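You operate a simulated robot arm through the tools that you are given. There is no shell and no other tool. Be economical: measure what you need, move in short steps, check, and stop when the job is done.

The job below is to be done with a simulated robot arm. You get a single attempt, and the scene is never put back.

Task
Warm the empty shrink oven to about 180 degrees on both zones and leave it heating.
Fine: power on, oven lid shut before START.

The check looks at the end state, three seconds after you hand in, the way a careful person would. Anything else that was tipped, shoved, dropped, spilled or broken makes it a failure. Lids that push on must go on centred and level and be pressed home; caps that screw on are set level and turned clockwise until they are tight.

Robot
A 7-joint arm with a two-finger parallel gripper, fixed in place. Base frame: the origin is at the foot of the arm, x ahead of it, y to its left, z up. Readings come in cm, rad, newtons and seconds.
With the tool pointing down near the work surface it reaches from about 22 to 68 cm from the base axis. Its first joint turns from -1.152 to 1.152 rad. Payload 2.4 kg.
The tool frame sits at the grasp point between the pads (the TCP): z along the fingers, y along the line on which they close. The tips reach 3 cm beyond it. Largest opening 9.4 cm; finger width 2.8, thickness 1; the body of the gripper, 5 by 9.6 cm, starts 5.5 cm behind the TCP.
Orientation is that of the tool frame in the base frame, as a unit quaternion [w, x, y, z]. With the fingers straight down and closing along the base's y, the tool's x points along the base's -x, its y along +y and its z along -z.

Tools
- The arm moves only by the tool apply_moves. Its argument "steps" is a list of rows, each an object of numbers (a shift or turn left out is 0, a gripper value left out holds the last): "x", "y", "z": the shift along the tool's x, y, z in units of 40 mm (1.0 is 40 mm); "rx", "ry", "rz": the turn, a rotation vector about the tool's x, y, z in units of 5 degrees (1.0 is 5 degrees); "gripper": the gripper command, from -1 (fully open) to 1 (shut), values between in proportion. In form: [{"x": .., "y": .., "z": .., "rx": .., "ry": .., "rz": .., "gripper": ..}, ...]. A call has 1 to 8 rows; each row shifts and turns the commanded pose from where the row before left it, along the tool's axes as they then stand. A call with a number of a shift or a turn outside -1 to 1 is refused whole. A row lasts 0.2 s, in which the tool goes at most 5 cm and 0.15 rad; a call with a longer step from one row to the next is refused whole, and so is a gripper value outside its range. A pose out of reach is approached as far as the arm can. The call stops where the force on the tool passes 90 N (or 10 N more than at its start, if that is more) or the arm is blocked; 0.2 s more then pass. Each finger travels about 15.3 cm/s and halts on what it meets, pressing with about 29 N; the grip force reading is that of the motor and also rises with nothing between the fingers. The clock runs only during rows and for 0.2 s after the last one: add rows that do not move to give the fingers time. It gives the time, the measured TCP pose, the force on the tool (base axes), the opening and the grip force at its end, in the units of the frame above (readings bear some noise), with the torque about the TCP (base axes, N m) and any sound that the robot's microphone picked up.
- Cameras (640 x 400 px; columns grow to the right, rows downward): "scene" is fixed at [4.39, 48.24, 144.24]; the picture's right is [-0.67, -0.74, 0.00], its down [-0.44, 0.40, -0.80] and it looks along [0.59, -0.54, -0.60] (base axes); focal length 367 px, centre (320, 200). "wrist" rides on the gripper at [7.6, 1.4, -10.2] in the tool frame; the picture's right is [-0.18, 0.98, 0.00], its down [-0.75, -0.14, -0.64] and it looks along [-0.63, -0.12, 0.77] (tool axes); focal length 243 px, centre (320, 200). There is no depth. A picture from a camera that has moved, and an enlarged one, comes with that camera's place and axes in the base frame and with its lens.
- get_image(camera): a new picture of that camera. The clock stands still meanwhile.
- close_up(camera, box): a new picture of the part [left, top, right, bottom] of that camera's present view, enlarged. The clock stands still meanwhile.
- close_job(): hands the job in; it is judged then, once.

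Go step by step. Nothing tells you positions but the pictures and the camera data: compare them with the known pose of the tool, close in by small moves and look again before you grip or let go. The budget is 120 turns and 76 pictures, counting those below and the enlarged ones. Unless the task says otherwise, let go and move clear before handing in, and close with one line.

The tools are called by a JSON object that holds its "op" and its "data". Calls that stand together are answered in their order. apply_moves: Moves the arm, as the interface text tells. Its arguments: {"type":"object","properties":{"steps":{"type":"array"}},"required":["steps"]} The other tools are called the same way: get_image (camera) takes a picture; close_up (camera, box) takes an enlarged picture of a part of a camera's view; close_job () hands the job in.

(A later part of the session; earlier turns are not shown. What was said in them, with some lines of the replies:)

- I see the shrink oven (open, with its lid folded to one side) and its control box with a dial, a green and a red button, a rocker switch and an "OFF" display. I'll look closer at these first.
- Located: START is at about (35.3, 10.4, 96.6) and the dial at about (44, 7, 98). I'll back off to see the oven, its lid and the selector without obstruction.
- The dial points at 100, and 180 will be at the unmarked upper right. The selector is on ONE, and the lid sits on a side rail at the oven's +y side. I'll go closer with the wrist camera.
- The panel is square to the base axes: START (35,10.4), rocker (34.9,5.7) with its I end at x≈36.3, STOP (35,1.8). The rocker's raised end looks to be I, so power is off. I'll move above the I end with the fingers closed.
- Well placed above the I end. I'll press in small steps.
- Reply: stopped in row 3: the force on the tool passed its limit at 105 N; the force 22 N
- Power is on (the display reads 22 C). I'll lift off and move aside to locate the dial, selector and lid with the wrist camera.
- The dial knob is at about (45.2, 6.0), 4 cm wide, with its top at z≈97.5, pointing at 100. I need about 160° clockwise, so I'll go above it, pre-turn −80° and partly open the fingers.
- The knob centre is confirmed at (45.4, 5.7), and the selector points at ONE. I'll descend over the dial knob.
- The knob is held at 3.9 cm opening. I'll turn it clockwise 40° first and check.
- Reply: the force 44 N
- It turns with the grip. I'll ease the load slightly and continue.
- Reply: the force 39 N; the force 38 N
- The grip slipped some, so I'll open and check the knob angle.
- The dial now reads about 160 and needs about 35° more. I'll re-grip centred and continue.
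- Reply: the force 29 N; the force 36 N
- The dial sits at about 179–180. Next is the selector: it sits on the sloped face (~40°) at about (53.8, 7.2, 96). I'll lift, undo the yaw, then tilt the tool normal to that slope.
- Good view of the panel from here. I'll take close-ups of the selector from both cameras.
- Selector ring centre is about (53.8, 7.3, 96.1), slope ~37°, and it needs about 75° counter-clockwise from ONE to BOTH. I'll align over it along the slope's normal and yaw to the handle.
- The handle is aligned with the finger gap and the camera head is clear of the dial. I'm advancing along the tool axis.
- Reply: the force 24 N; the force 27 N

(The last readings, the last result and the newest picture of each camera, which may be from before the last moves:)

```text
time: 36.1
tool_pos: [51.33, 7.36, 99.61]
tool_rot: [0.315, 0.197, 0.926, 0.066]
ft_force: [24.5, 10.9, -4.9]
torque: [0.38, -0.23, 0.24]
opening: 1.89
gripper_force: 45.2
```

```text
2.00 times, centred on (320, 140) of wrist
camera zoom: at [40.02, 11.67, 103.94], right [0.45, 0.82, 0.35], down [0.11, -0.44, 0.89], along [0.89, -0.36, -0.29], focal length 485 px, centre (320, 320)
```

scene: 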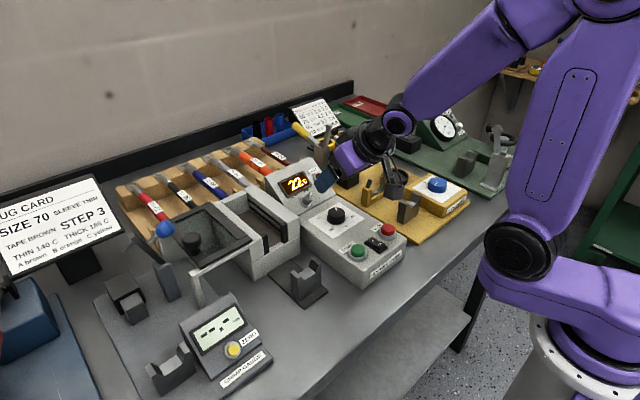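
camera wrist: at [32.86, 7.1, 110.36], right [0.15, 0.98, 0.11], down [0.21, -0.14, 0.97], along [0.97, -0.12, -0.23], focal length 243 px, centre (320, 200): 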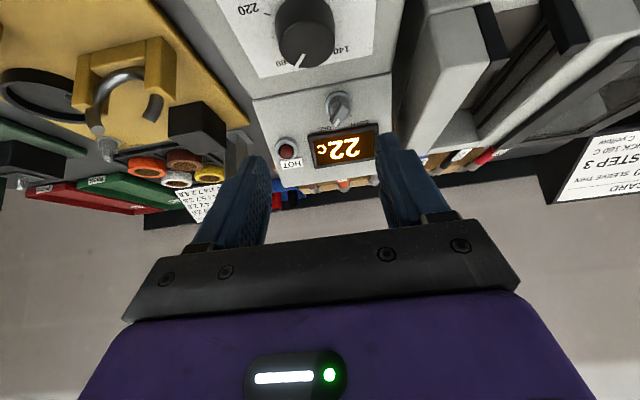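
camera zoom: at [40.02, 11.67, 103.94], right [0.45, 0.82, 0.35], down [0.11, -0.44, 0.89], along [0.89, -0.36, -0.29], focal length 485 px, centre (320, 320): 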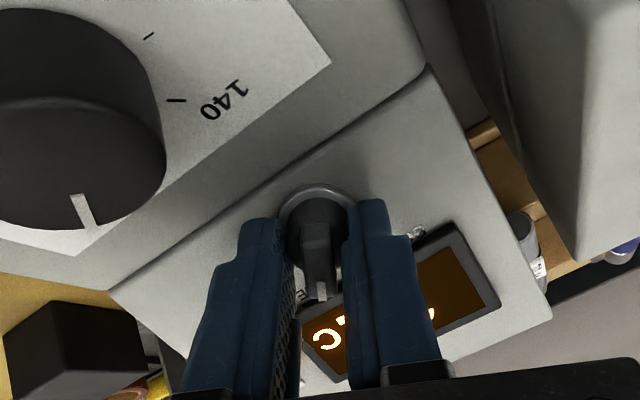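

{"op": "apply_moves", "data": {"steps": [{"rz": -1}, {"rz": -1}, {"rz": -1}, {"rz": -1}, {"rz": -1}, {"rz": -1}, {"rz": -1}]}}

{"op": "apply_moves", "data": {"steps": [{"rz": -1}, {"rz": -1}, {"rz": -1}, {"rz": -1}, {"rz": -1}, {"rz": -1}, {}]}}

{"op": "close_up", "data": {"camera": "wrist", "box": [200, 40, 440, 240]}}

{"op": "close_up", "data": {"camera": "scene", "box": [270, 150, 370, 225]}}

```text
time: 37.7
tool_pos: [51.43, 7.54, 99.7]
tool_rot: [0.32, -0.092, 0.942, -0.031]
ft_force: [13.3, 23.9, 5.7]
torque: [0.7, -0.91, 0.46]
opening: 1.92
gripper_force: 45.0
```

```text
time: 39.3
tool_pos: [51.28, 7.53, 99.6]
tool_rot: [0.3, -0.334, 0.886, -0.111]
ft_force: [14.7, 25.5, 3.4]
torque: [0.75, -0.7, 0.6]
opening: 1.9
gripper_force: 45.3
```

```text
2.00 times, centred on (320, 140) of wrist
camera zoom: at [39.76, 3.5, 103.76], right [-0.41, 0.86, -0.31], down [0.13, 0.39, 0.91], along [0.9, 0.33, -0.27], focal length 485 px, centre (320, 320)
```

zoom: 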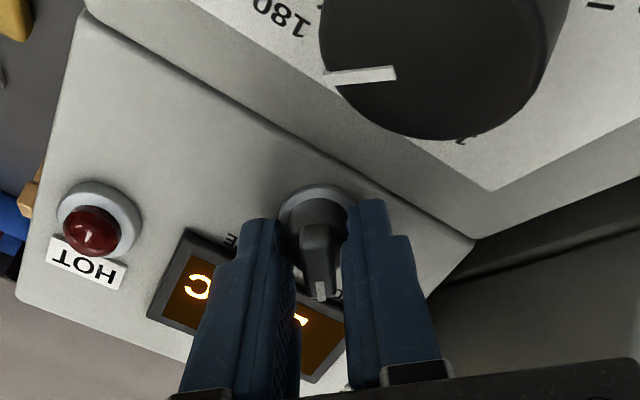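

```text
5.33 times, centred on (320, 188) of scene
camera zoom: at [4.43, 48.31, 144.21], right [-0.67, -0.74, 0.0], down [-0.44, 0.4, -0.8], along [0.59, -0.54, -0.6], focal length 1958 px, centre (320, 267)
```

zoom: 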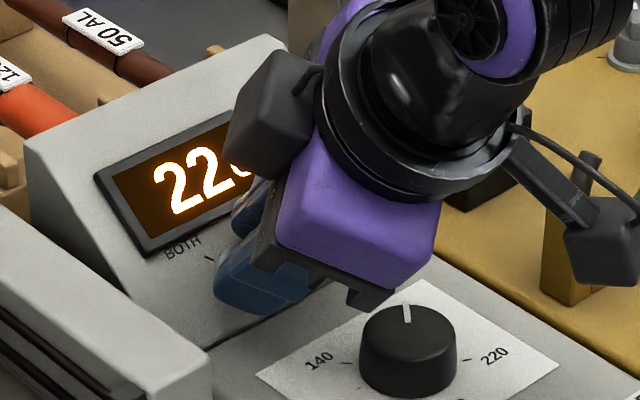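

It followed the grip. I'll release and back straight off to check it.

{"op": "apply_moves", "data": {"steps": [{"gripper": 0.2}, {}, {"z": -0.5}, {"z": -1}, {"z": -1}, {}]}}

{"op": "close_up", "data": {"camera": "wrist", "box": [200, 40, 440, 240]}}

{"op": "close_up", "data": {"camera": "scene", "box": [270, 150, 370, 225]}}

```text
time: 40.7
tool_pos: [45.0, 7.38, 107.41]
tool_rot: [0.299, -0.331, 0.888, -0.111]
ft_force: [1.2, -0.2, -0.6]
torque: [0.0, 0.01, -0.01]
opening: 3.76
gripper_force: 0.1
```

```text
2.00 times, centred on (320, 140) of wrist
camera zoom: at [33.51, 3.32, 111.76], right [-0.4, 0.86, -0.3], down [0.14, 0.39, 0.91], along [0.91, 0.32, -0.28], focal length 485 px, centre (320, 320)
```

zoom: 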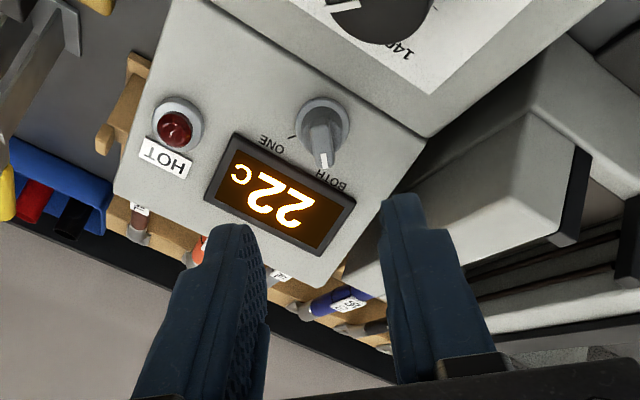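

```text
5.33 times, centred on (320, 188) of scene
camera zoom: at [4.39, 48.24, 144.24], right [-0.67, -0.74, 0.0], down [-0.44, 0.4, -0.8], along [0.59, -0.54, -0.6], focal length 1958 px, centre (320, 267)
```

zoom: 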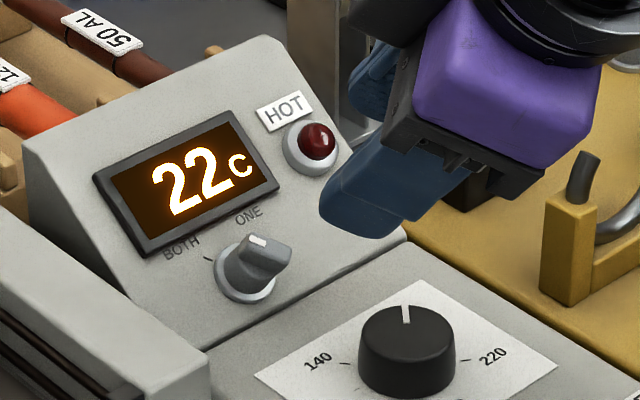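

The selector now points at BOTH. Next I'll straighten the tool and move to look at the lid.

{"op": "apply_moves", "data": {"steps": [{"z": -0.5, "rz": 1}, {"rz": 1}, {"rz": 1}, {"rz": 1}, {"rz": 1}, {"rz": 1}, {"rz": 1}, {"rz": 0.8}]}}

{"op": "apply_moves", "data": {"steps": [{"ry": 1}, {"ry": 1}, {"ry": 1}, {"ry": 1}, {"ry": 1}, {"ry": 1}, {"ry": 1}, {"ry": 0.45}]}}

{"op": "apply_moves", "data": {"steps": [{"z": -0.9}, {"x": 0.9, "y": 0.6}, {"x": 0.5, "y": 0.9}, {"y": 1}, {"y": 1}, {"y": 0.5}, {}]}}

{"op": "get_image", "data": {"camera": "wrist"}}

{"op": "close_up", "data": {"camera": "scene", "box": [140, 170, 320, 310]}}

```text
time: 42.5
tool_pos: [44.07, 7.13, 108.99]
tool_rot: [0.319, -0.015, 0.948, -0.005]
ft_force: [-0.3, 0.2, 0.6]
torque: [0.02, -0.03, -0.03]
opening: 3.76
gripper_force: 0.0
```

```text
time: 44.3
tool_pos: [43.88, 7.29, 108.96]
tool_rot: [-0.001, -0.014, 1.0, -0.01]
ft_force: [-0.2, 0.4, 0.5]
torque: [0.0, 0.0, 0.01]
opening: 3.73
gripper_force: 0.0
```

```text
time: 45.9
tool_pos: [37.89, 23.22, 112.37]
tool_rot: [0.0, -0.013, 1.0, -0.011]
ft_force: [0.0, 0.1, 0.1]
torque: [0.02, -0.02, -0.01]
opening: 3.73
gripper_force: 0.0
```

```text
25 pictures are left
camera wrist: at [30.19, 24.54, 122.68], right [0.16, 0.99, -0.02], down [0.76, -0.11, 0.64], along [0.63, -0.12, -0.76], focal length 243 px, centre (320, 200)
```

wrist: 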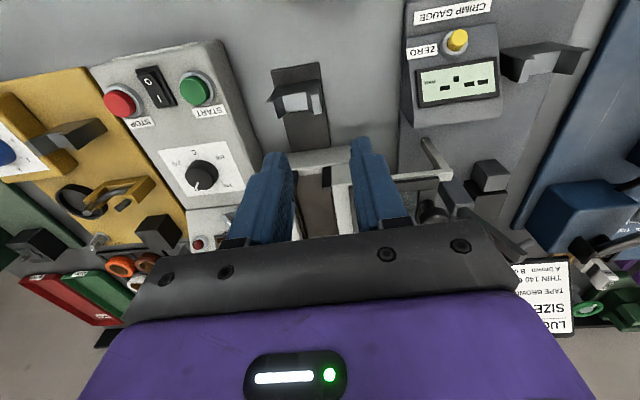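

```text
2.86 times, centred on (230, 240) of scene
camera zoom: at [4.39, 48.24, 144.24], right [-0.67, -0.74, 0.0], down [-0.44, 0.4, -0.8], along [0.59, -0.54, -0.6], focal length 1049 px, centre (577, 86)
```

zoom: 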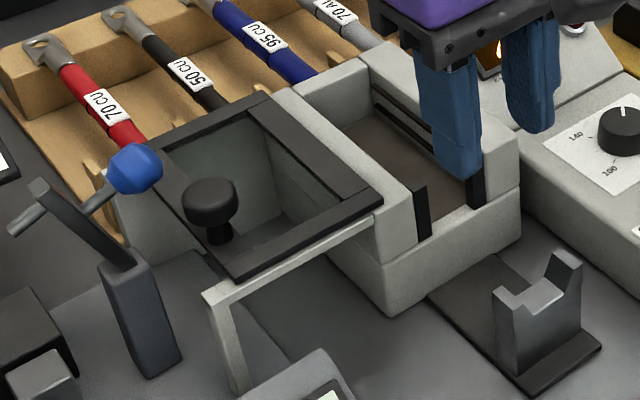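

{"op": "apply_moves", "data": {"steps": [{"x": 0.5, "y": 0.9, "z": -0.3}, {"x": 0.5, "y": 0.9, "z": -0.2}, {"x": 0.4, "y": 0.9}, {"y": 0.9}, {}]}}

{"op": "get_image", "data": {"camera": "wrist"}}

```text
time: 47.1
tool_pos: [32.1, 37.43, 114.39]
tool_rot: [0.0, -0.012, 1.0, -0.01]
ft_force: [0.6, -0.8, 0.1]
torque: [-0.01, 0.0, -0.04]
opening: 3.78
gripper_force: 0.1
```

```text
23 pictures are left
camera wrist: at [24.47, 38.61, 124.73], right [0.16, 0.99, -0.02], down [0.76, -0.11, 0.64], along [0.63, -0.12, -0.76], focal length 243 px, centre (320, 200)
```

wrist: 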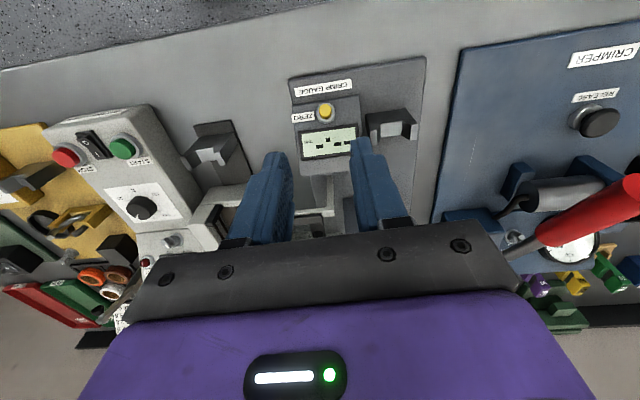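

{"op": "apply_moves", "data": {"steps": [{"x": -0.8, "y": -0.9}, {"x": -0.8, "y": -0.9}, {"x": -0.7, "y": -0.9}, {"x": -0.7, "y": -0.9}, {"y": -0.5}, {}]}}

{"op": "get_image", "data": {"camera": "wrist"}}

```text
time: 48.5
tool_pos: [44.28, 21.3, 114.51]
tool_rot: [0.0, -0.013, 1.0, -0.011]
ft_force: [0.1, 1.1, -0.6]
torque: [0.01, 0.0, 0.03]
opening: 3.77
gripper_force: 0.0
```

```text
22 pictures are left
camera wrist: at [36.59, 22.63, 124.83], right [0.16, 0.99, -0.02], down [0.76, -0.11, 0.64], along [0.63, -0.12, -0.76], focal length 243 px, centre (320, 200)
```

wrist: 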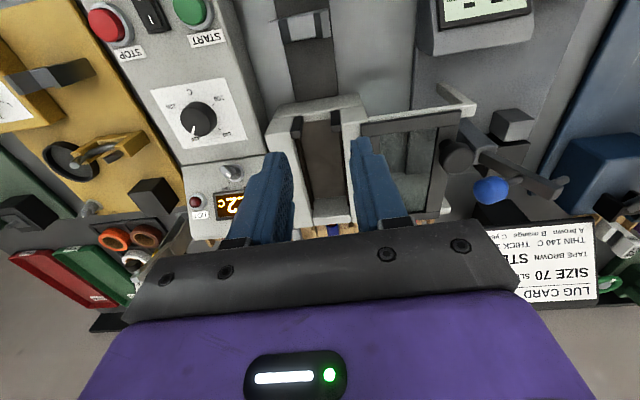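

{"op": "close_up", "data": {"camera": "wrist", "box": [250, 70, 530, 240]}}

```text
2.29 times, centred on (390, 155) of wrist
camera zoom: at [36.59, 22.63, 124.83], right [0.16, 0.99, -0.02], down [0.76, -0.11, 0.64], along [0.63, -0.12, -0.76], focal length 555 px, centre (160, 303)
```

zoom: 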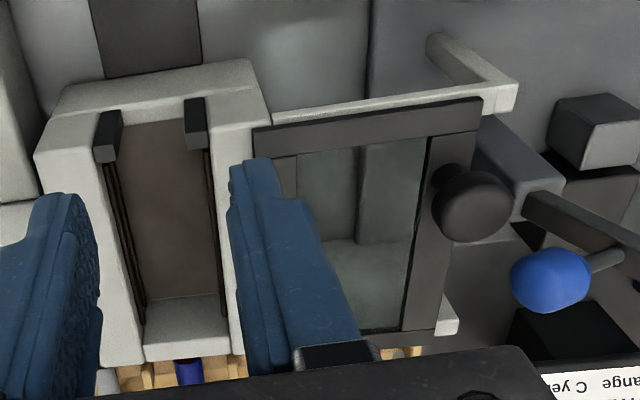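

The lid slides on two rails in −y over the oven (about 10 cm of travel). Its knob is at about (51.5, 34, 102), with the blue lever ball nearby at (56, 38). I'll yaw 90° so the fingers close along x, clear of the lever.

{"op": "apply_moves", "data": {"steps": [{"rz": 1, "gripper": -0.1}, {"rz": 1}, {"rz": 1}, {"rz": 1}, {"rz": 1}, {"rz": 1}, {"rz": 1}, {"rz": 1}]}}

{"op": "apply_moves", "data": {"steps": [{"rz": 1}, {"rz": 1}, {"rz": 1}, {"rz": 1}, {"rz": 1}, {"rz": 1}, {"rz": 1}, {"rz": 1}]}}

{"op": "apply_moves", "data": {"steps": [{"rz": 1}, {"rz": 0.7}, {}]}}

```text
time: 50.3
tool_pos: [44.46, 21.43, 114.43]
tool_rot: [0.003, 0.332, 0.943, -0.009]
ft_force: [-0.7, 0.8, -0.9]
torque: [0.02, 0.02, 0.01]
opening: 5.15
gripper_force: 0.1
```

```text
time: 52.1
tool_pos: [44.43, 21.39, 114.38]
tool_rot: [0.006, 0.634, 0.774, -0.008]
ft_force: [-0.9, -0.2, 1.1]
torque: [-0.01, -0.08, 0.0]
opening: 5.15
gripper_force: 0.1
```

```text
time: 52.9
tool_pos: [44.39, 21.53, 114.4]
tool_rot: [0.007, 0.689, 0.725, -0.007]
ft_force: [0.7, -0.5, 0.6]
torque: [0.02, -0.01, 0.01]
opening: 5.17
gripper_force: 0.1
```

{"op": "apply_moves", "data": {"steps": [{"x": 0.76, "y": 0.48}, {"x": 0.76, "y": 0.48}, {"x": 0.76, "y": 0.48}, {"x": 0.75, "y": 0.48}, {"z": 0.8}, {}]}}

{"op": "get_image", "data": {"camera": "wrist"}}

{"op": "close_up", "data": {"camera": "scene", "box": [130, 140, 290, 290]}}

```text
time: 54.3
tool_pos: [51.27, 33.91, 110.85]
tool_rot: [0.007, 0.688, 0.726, -0.008]
ft_force: [-0.4, 0.3, 0.6]
torque: [0.03, 0.01, -0.01]
opening: 5.18
gripper_force: 0.0
```

```text
20 pictures are left
camera wrist: at [52.35, 41.65, 120.99], right [0.99, -0.13, 0.0], down [-0.1, -0.75, 0.66], along [-0.09, -0.65, -0.75], focal length 243 px, centre (320, 200)
```

wrist: 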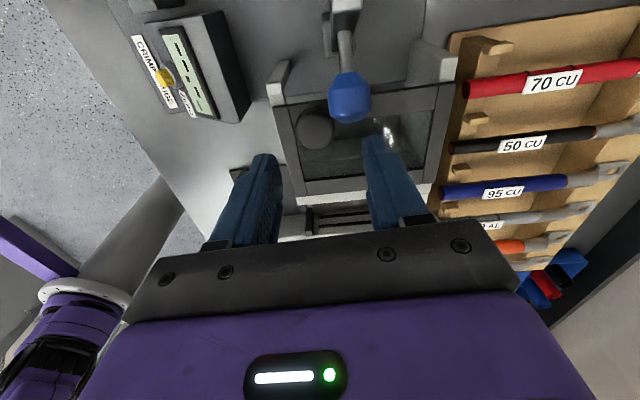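

```text
2.67 times, centred on (210, 215) of scene
camera zoom: at [4.39, 48.24, 144.24], right [-0.67, -0.74, 0.0], down [-0.44, 0.4, -0.8], along [0.59, -0.54, -0.6], focal length 979 px, centre (613, 160)
```

zoom: 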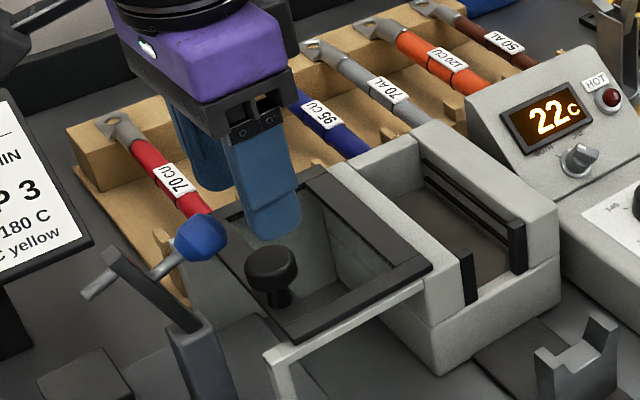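

Ball refined to about (53.4, 36.8, 105.8) and lid knob to about (50.9, 33.6), top ~103. I'll grip slightly to the −y side of the knob to keep clear of the ball.

{"op": "apply_moves", "data": {"steps": [{"x": -0.28, "y": -0.1}, {"z": 0.6}, {"z": 0.5}, {}]}}

{"op": "close_up", "data": {"camera": "wrist", "box": [220, 0, 440, 220]}}

{"op": "close_up", "data": {"camera": "scene", "box": [150, 185, 230, 255]}}

```text
time: 55.3
tool_pos: [51.03, 32.76, 106.47]
tool_rot: [0.007, 0.688, 0.725, -0.007]
ft_force: [-0.6, 0.2, -0.1]
torque: [0.0, 0.01, 0.03]
opening: 5.19
gripper_force: 0.2
```

```text
1.82 times, centred on (330, 110) of wrist
camera zoom: at [52.08, 40.45, 116.68], right [0.99, -0.13, 0.0], down [-0.1, -0.75, 0.66], along [-0.09, -0.65, -0.75], focal length 441 px, centre (302, 364)
```

zoom: 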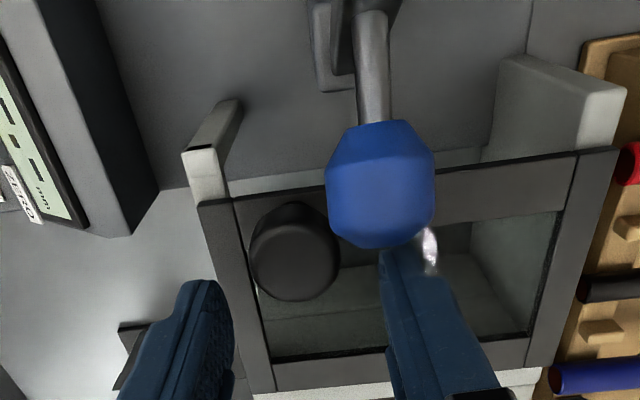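

```text
5.71 times, centred on (190, 220) of scene
camera zoom: at [4.39, 48.24, 144.24], right [-0.67, -0.74, 0.0], down [-0.44, 0.4, -0.8], along [0.59, -0.54, -0.6], focal length 2098 px, centre (1063, 86)
```

zoom: 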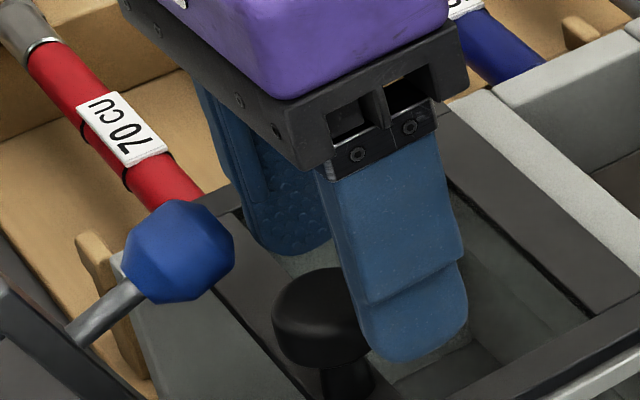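

{"op": "apply_moves", "data": {"steps": [{"x": -0.04, "y": -0.07, "z": 0.3}, {"z": 0.27}, {"gripper": 0.35}, {}, {}]}}

{"op": "close_up", "data": {"camera": "wrist", "box": [220, 0, 440, 220]}}

{"op": "close_up", "data": {"camera": "scene", "box": [150, 185, 230, 255]}}

```text
time: 56.5
tool_pos: [50.89, 32.44, 104.16]
tool_rot: [0.007, 0.689, 0.725, -0.006]
ft_force: [6.3, -0.7, 2.4]
torque: [0.07, -0.08, -0.07]
opening: 3.36
gripper_force: 2.7
```

```text
1.82 times, centred on (330, 110) of wrist
camera zoom: at [51.91, 40.28, 114.4], right [0.99, -0.13, 0.0], down [-0.1, -0.75, 0.66], along [-0.08, -0.65, -0.75], focal length 441 px, centre (302, 364)
```

zoom: 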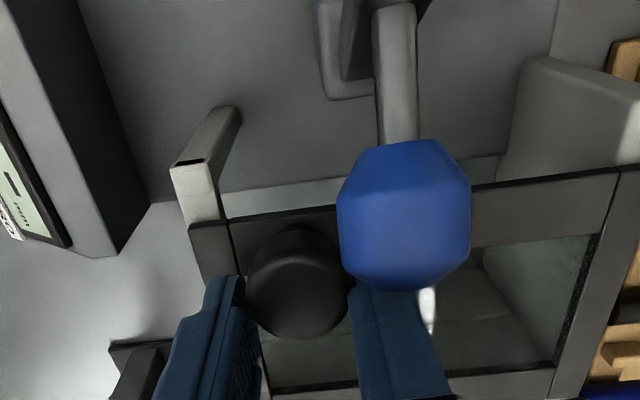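

```text
5.71 times, centred on (190, 220) of scene
camera zoom: at [4.4, 48.23, 144.24], right [-0.67, -0.74, 0.0], down [-0.44, 0.4, -0.8], along [0.59, -0.54, -0.6], focal length 2098 px, centre (1063, 86)
```

zoom: 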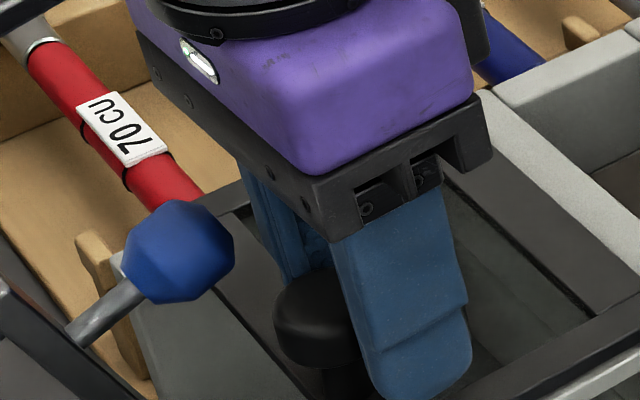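

{"op": "apply_moves", "data": {"steps": [{"gripper": 0.2}, {"x": 0.12}, {"gripper": 0.6}, {}, {"x": -0.2}, {"x": -0.2}, {}]}}

{"op": "close_up", "data": {"camera": "scene", "box": [140, 170, 320, 310]}}

```text
time: 58.1
tool_pos: [51.18, 31.35, 104.2]
tool_rot: [0.007, 0.689, 0.725, -0.008]
ft_force: [18.0, -0.7, -21.6]
torque: [0.21, -0.11, -0.36]
opening: 2.99
gripper_force: 44.5
```

```text
2.86 times, centred on (230, 240) of scene
camera zoom: at [4.48, 48.26, 144.23], right [-0.67, -0.74, 0.0], down [-0.44, 0.4, -0.8], along [0.59, -0.54, -0.6], focal length 1049 px, centre (577, 86)
```

zoom: 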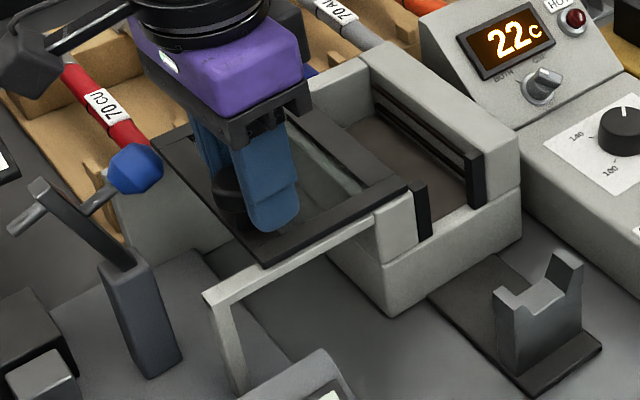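

The lid slides with the grip. Continuing in −y with a gentler hold.

{"op": "apply_moves", "data": {"steps": [{"x": -0.3, "gripper": 0.42}, {"x": -0.35}, {"x": -0.35}, {"x": -0.35}, {"x": -0.2}, {}]}}

{"op": "close_up", "data": {"camera": "scene", "box": [140, 170, 320, 310]}}

```text
time: 59.5
tool_pos: [51.07, 25.38, 104.44]
tool_rot: [0.007, 0.688, 0.726, -0.011]
ft_force: [-2.3, -0.4, -28.7]
torque: [-0.21, 0.04, 0.14]
opening: 2.94
gripper_force: 45.0
```

```text
2.86 times, centred on (230, 240) of scene
camera zoom: at [4.44, 48.26, 144.22], right [-0.67, -0.74, 0.0], down [-0.44, 0.4, -0.8], along [0.59, -0.54, -0.6], focal length 1049 px, centre (577, 86)
```

zoom: 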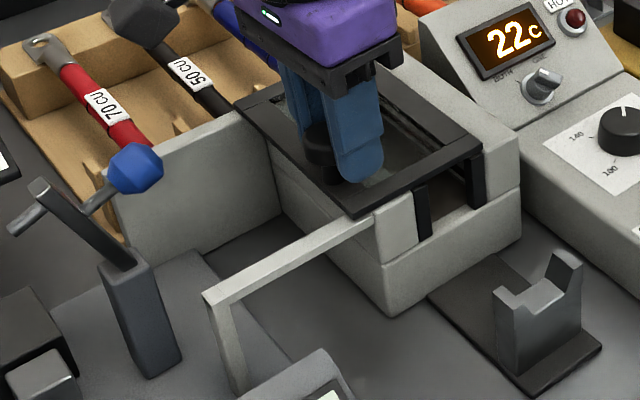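

{"op": "apply_moves", "data": {"steps": [{"x": -0.2}, {"x": -0.2}, {"x": -0.15}, {}]}}

{"op": "close_up", "data": {"camera": "scene", "box": [190, 170, 320, 270]}}

```text
time: 60.5
tool_pos: [51.11, 23.28, 104.46]
tool_rot: [0.005, 0.687, 0.726, -0.009]
ft_force: [-16.7, 9.9, -18.5]
torque: [-0.47, 0.25, 0.18]
opening: 2.92
gripper_force: 44.8
```

```text
4.00 times, centred on (255, 220) of scene
camera zoom: at [4.37, 48.28, 144.22], right [-0.67, -0.74, 0.0], down [-0.44, 0.4, -0.8], along [0.59, -0.54, -0.6], focal length 1469 px, centre (580, 120)
```

zoom: 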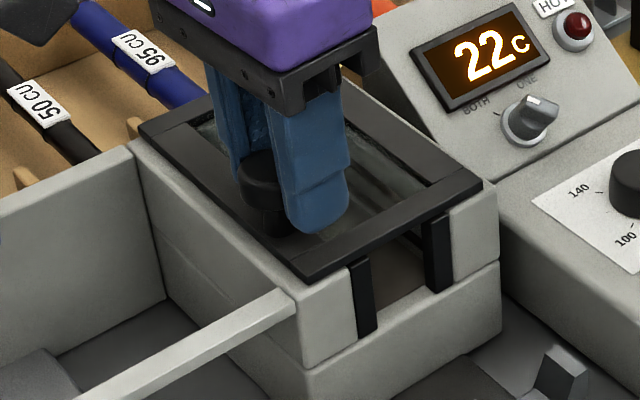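

{"op": "apply_moves", "data": {"steps": [{"x": -0.1}, {"x": -0.1}, {}]}}

```text
time: 61.3
tool_pos: [51.09, 23.02, 104.41]
tool_rot: [0.004, 0.684, 0.729, -0.005]
ft_force: [-8.2, 34.7, -27.4]
torque: [0.4, 0.09, 0.11]
opening: 2.89
gripper_force: 45.1
```

It's against its stop (35 N reaction with almost no travel). I'll relax, release, lift and inspect.

{"op": "apply_moves", "data": {"steps": [{"x": 0.12}, {"gripper": 0.1}, {}, {"z": -0.6}, {"z": -0.9}, {"z": -0.5}, {}]}}

{"op": "close_up", "data": {"camera": "scene", "box": [190, 170, 320, 270]}}

{"op": "get_image", "data": {"camera": "wrist"}}

```text
time: 62.9
tool_pos: [51.14, 22.59, 112.61]
tool_rot: [0.007, 0.688, 0.725, -0.008]
ft_force: [0.5, 0.7, -0.2]
torque: [-0.01, 0.01, -0.01]
opening: 4.28
gripper_force: 0.1
```

```text
4.00 times, centred on (255, 220) of scene
camera zoom: at [4.39, 48.24, 144.24], right [-0.67, -0.74, 0.0], down [-0.44, 0.4, -0.8], along [0.59, -0.54, -0.6], focal length 1469 px, centre (580, 120)
```

zoom: 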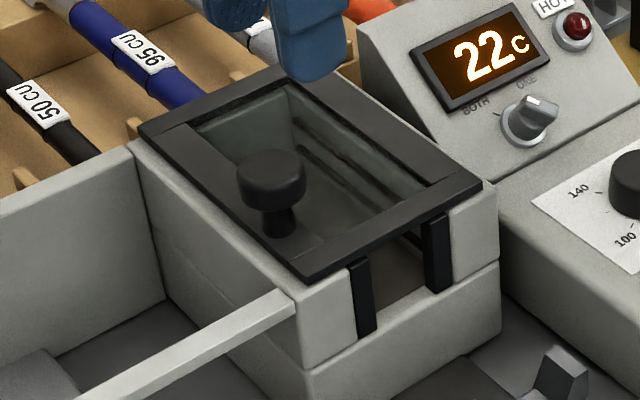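

```text
10 pictures are left
camera wrist: at [52.17, 30.48, 122.75], right [0.99, -0.13, 0.0], down [-0.1, -0.75, 0.66], along [-0.09, -0.65, -0.75], focal length 243 px, centre (320, 200)
```

wrist: 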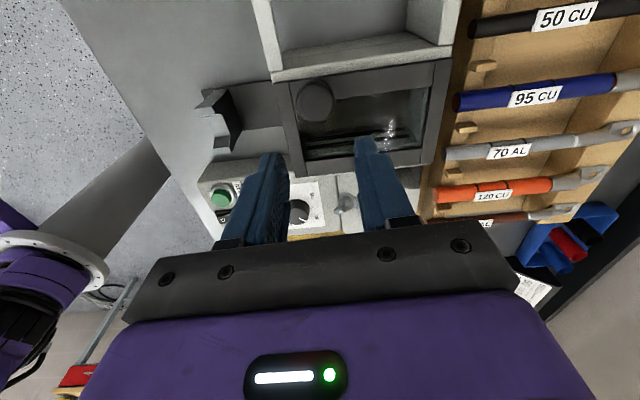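

The lid is fully on the oven. Now I'll close the fingers and go above START at (35.0, 10.4).

{"op": "apply_moves", "data": {"steps": [{"x": -0.566, "y": -0.836, "gripper": 1}, {"x": -0.566, "y": -0.836}, {"x": -0.566, "y": -0.836}, {"x": -0.566, "y": -0.836}, {"x": -0.566, "y": -0.836}, {"z": 0.9}, {"z": 0.9}, {}]}}

{"op": "close_up", "data": {"camera": "wrist", "box": [200, 40, 440, 240]}}

{"op": "close_up", "data": {"camera": "scene", "box": [310, 190, 410, 270]}}

```text
time: 64.7
tool_pos: [35.2, 10.49, 105.32]
tool_rot: [0.007, 0.688, 0.725, -0.008]
ft_force: [-0.2, 0.0, 0.6]
torque: [-0.01, -0.02, -0.01]
opening: 0.0
gripper_force: 29.0
```

```text
2.00 times, centred on (320, 140) of wrist
camera zoom: at [36.13, 18.27, 115.45], right [0.99, -0.13, 0.0], down [-0.1, -0.75, 0.66], along [-0.08, -0.65, -0.75], focal length 485 px, centre (320, 320)
```

zoom: 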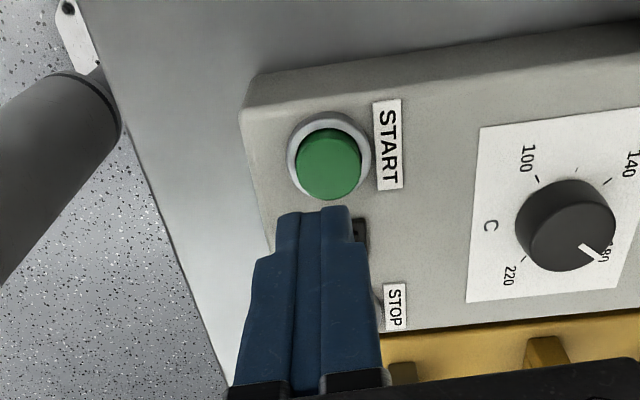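

```text
5.00 times, centred on (360, 230) of scene
camera zoom: at [4.39, 48.24, 144.24], right [-0.67, -0.74, 0.0], down [-0.44, 0.4, -0.8], along [0.59, -0.54, -0.6], focal length 1836 px, centre (120, 50)
```

zoom: 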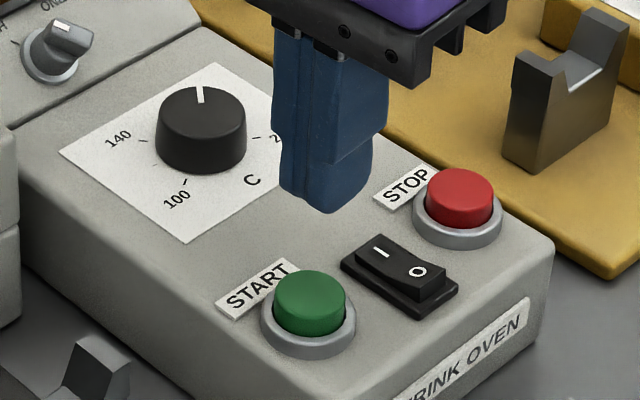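

{"op": "apply_moves", "data": {"steps": [{"x": -0.05, "y": 0.06, "z": 0.6}, {"z": 0.55}, {"z": 0.08}, {"z": 0.08}, {"z": 0.08}, {}]}}

{"op": "close_up", "data": {"camera": "scene", "box": [265, 155, 415, 270]}}

```text
time: 66.1
tool_pos: [35.48, 10.23, 99.81]
tool_rot: [0.008, 0.688, 0.725, -0.007]
ft_force: [0.6, 2.7, 3.0]
torque: [0.1, -0.02, -0.01]
opening: 0.0
gripper_force: 29.3
heard: click
```

```text
3.48 times, centred on (340, 212) of scene
camera zoom: at [4.39, 48.24, 144.23], right [-0.67, -0.74, 0.0], down [-0.44, 0.4, -0.8], along [0.59, -0.54, -0.6], focal length 1277 px, centre (250, 156)
```

zoom: 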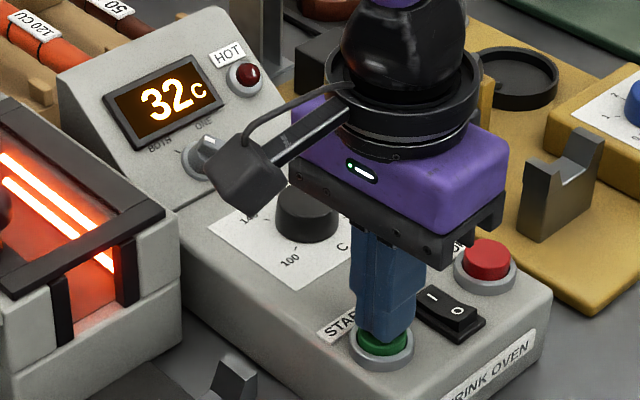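

START clicked: the elements glow and the display is climbing (32 C). I'll lift clear and verify both zones and the settings.

{"op": "apply_moves", "data": {"steps": [{"z": -0.8}, {"z": -1}, {"z": -1}, {"z": -1}, {"y": -0.8}, {"y": -0.8}, {}]}}

{"op": "get_image", "data": {"camera": "scene"}}

{"op": "close_up", "data": {"camera": "scene", "box": [190, 150, 410, 290]}}

```text
time: 67.7
tool_pos: [28.98, 10.0, 115.53]
tool_rot: [0.007, 0.689, 0.725, -0.008]
ft_force: [0.0, 0.5, 0.5]
torque: [-0.01, 0.01, -0.04]
opening: 0.0
gripper_force: 28.6
```

```text
6 pictures are left
```

scene: 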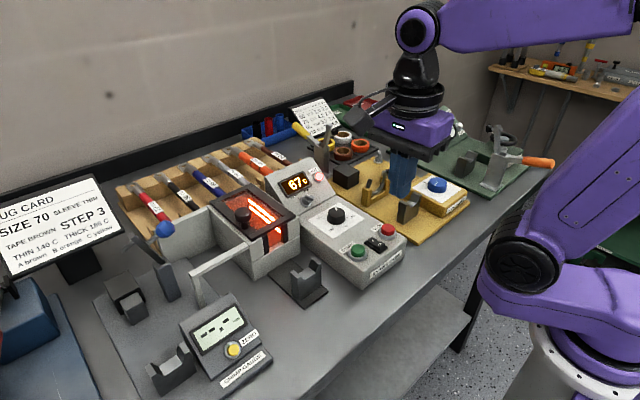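

```text
2.86 times, centred on (300, 220) of scene
camera zoom: at [4.39, 48.24, 144.24], right [-0.67, -0.74, 0.0], down [-0.44, 0.4, -0.8], along [0.59, -0.54, -0.6], focal length 1049 px, centre (377, 143)
```

zoom: 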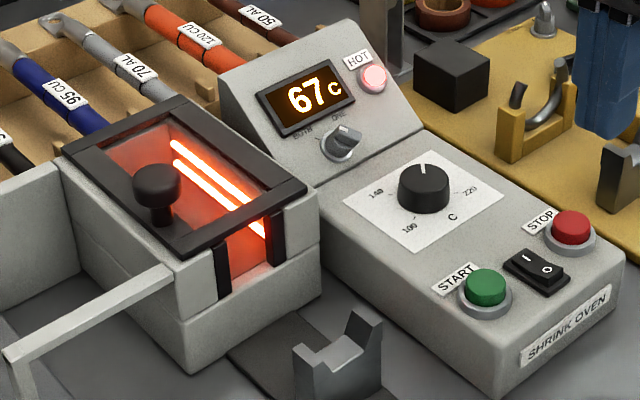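

It's heating at 67 C and rising. I'll wait to see where it settles, to confirm the set point.

{"op": "apply_moves", "data": {"steps": [{}, {}, {}, {}, {}, {}, {}, {}]}}

{"op": "apply_moves", "data": {"steps": [{}, {}, {}, {}, {}, {}, {}, {}]}}

{"op": "apply_moves", "data": {"steps": [{}, {}, {}, {}, {}, {}, {}, {}]}}

{"op": "apply_moves", "data": {"steps": [{}, {}, {}, {}, {}, {}, {}, {}]}}

{"op": "apply_moves", "data": {"steps": [{}, {}, {}, {}, {}, {}, {}, {}]}}

{"op": "close_up", "data": {"camera": "scene", "box": [190, 150, 410, 290]}}

```text
time: 69.5
tool_pos: [29.01, 10.09, 115.55]
tool_rot: [0.007, 0.688, 0.725, -0.007]
ft_force: [0.5, 0.2, -0.9]
torque: [0.01, 0.02, 0.0]
opening: 0.02
gripper_force: 29.3
```

```text
time: 71.3
tool_pos: [28.93, 9.96, 115.49]
tool_rot: [0.008, 0.689, 0.725, -0.008]
ft_force: [0.4, -1.1, 0.2]
torque: [0.03, 0.0, 0.02]
opening: 0.0
gripper_force: 28.4
```

```text
time: 73.1
tool_pos: [29.14, 10.07, 115.43]
tool_rot: [0.008, 0.688, 0.726, -0.008]
ft_force: [0.0, 1.1, 0.1]
torque: [0.01, -0.02, -0.01]
opening: 0.01
gripper_force: 29.2
```

```text
time: 74.9
tool_pos: [28.95, 9.97, 115.6]
tool_rot: [0.007, 0.688, 0.725, -0.008]
ft_force: [-0.2, -0.5, -0.8]
torque: [0.0, -0.01, -0.03]
opening: 0.0
gripper_force: 29.2
```

```text
time: 76.7
tool_pos: [28.92, 9.97, 115.46]
tool_rot: [0.008, 0.688, 0.726, -0.007]
ft_force: [0.2, -0.5, -0.3]
torque: [0.04, 0.03, 0.01]
opening: 0.0
gripper_force: 29.0
```

```text
2.86 times, centred on (300, 220) of scene
camera zoom: at [4.39, 48.24, 144.24], right [-0.67, -0.74, 0.0], down [-0.44, 0.4, -0.8], along [0.59, -0.54, -0.6], focal length 1049 px, centre (377, 143)
```

zoom: 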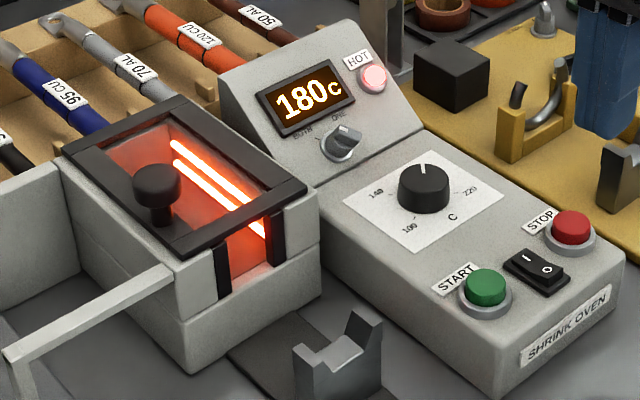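

The display has settled at 180 C, with the selector on BOTH, the lid shut, the power on and the arm clear. Handing in.

{"op": "close_job", "data": {}}

```text
The job is handed in.
```

The shrink oven is on and heating at 180 C with both zones selected; the lid was shut before I pressed START, and the arm is clear.
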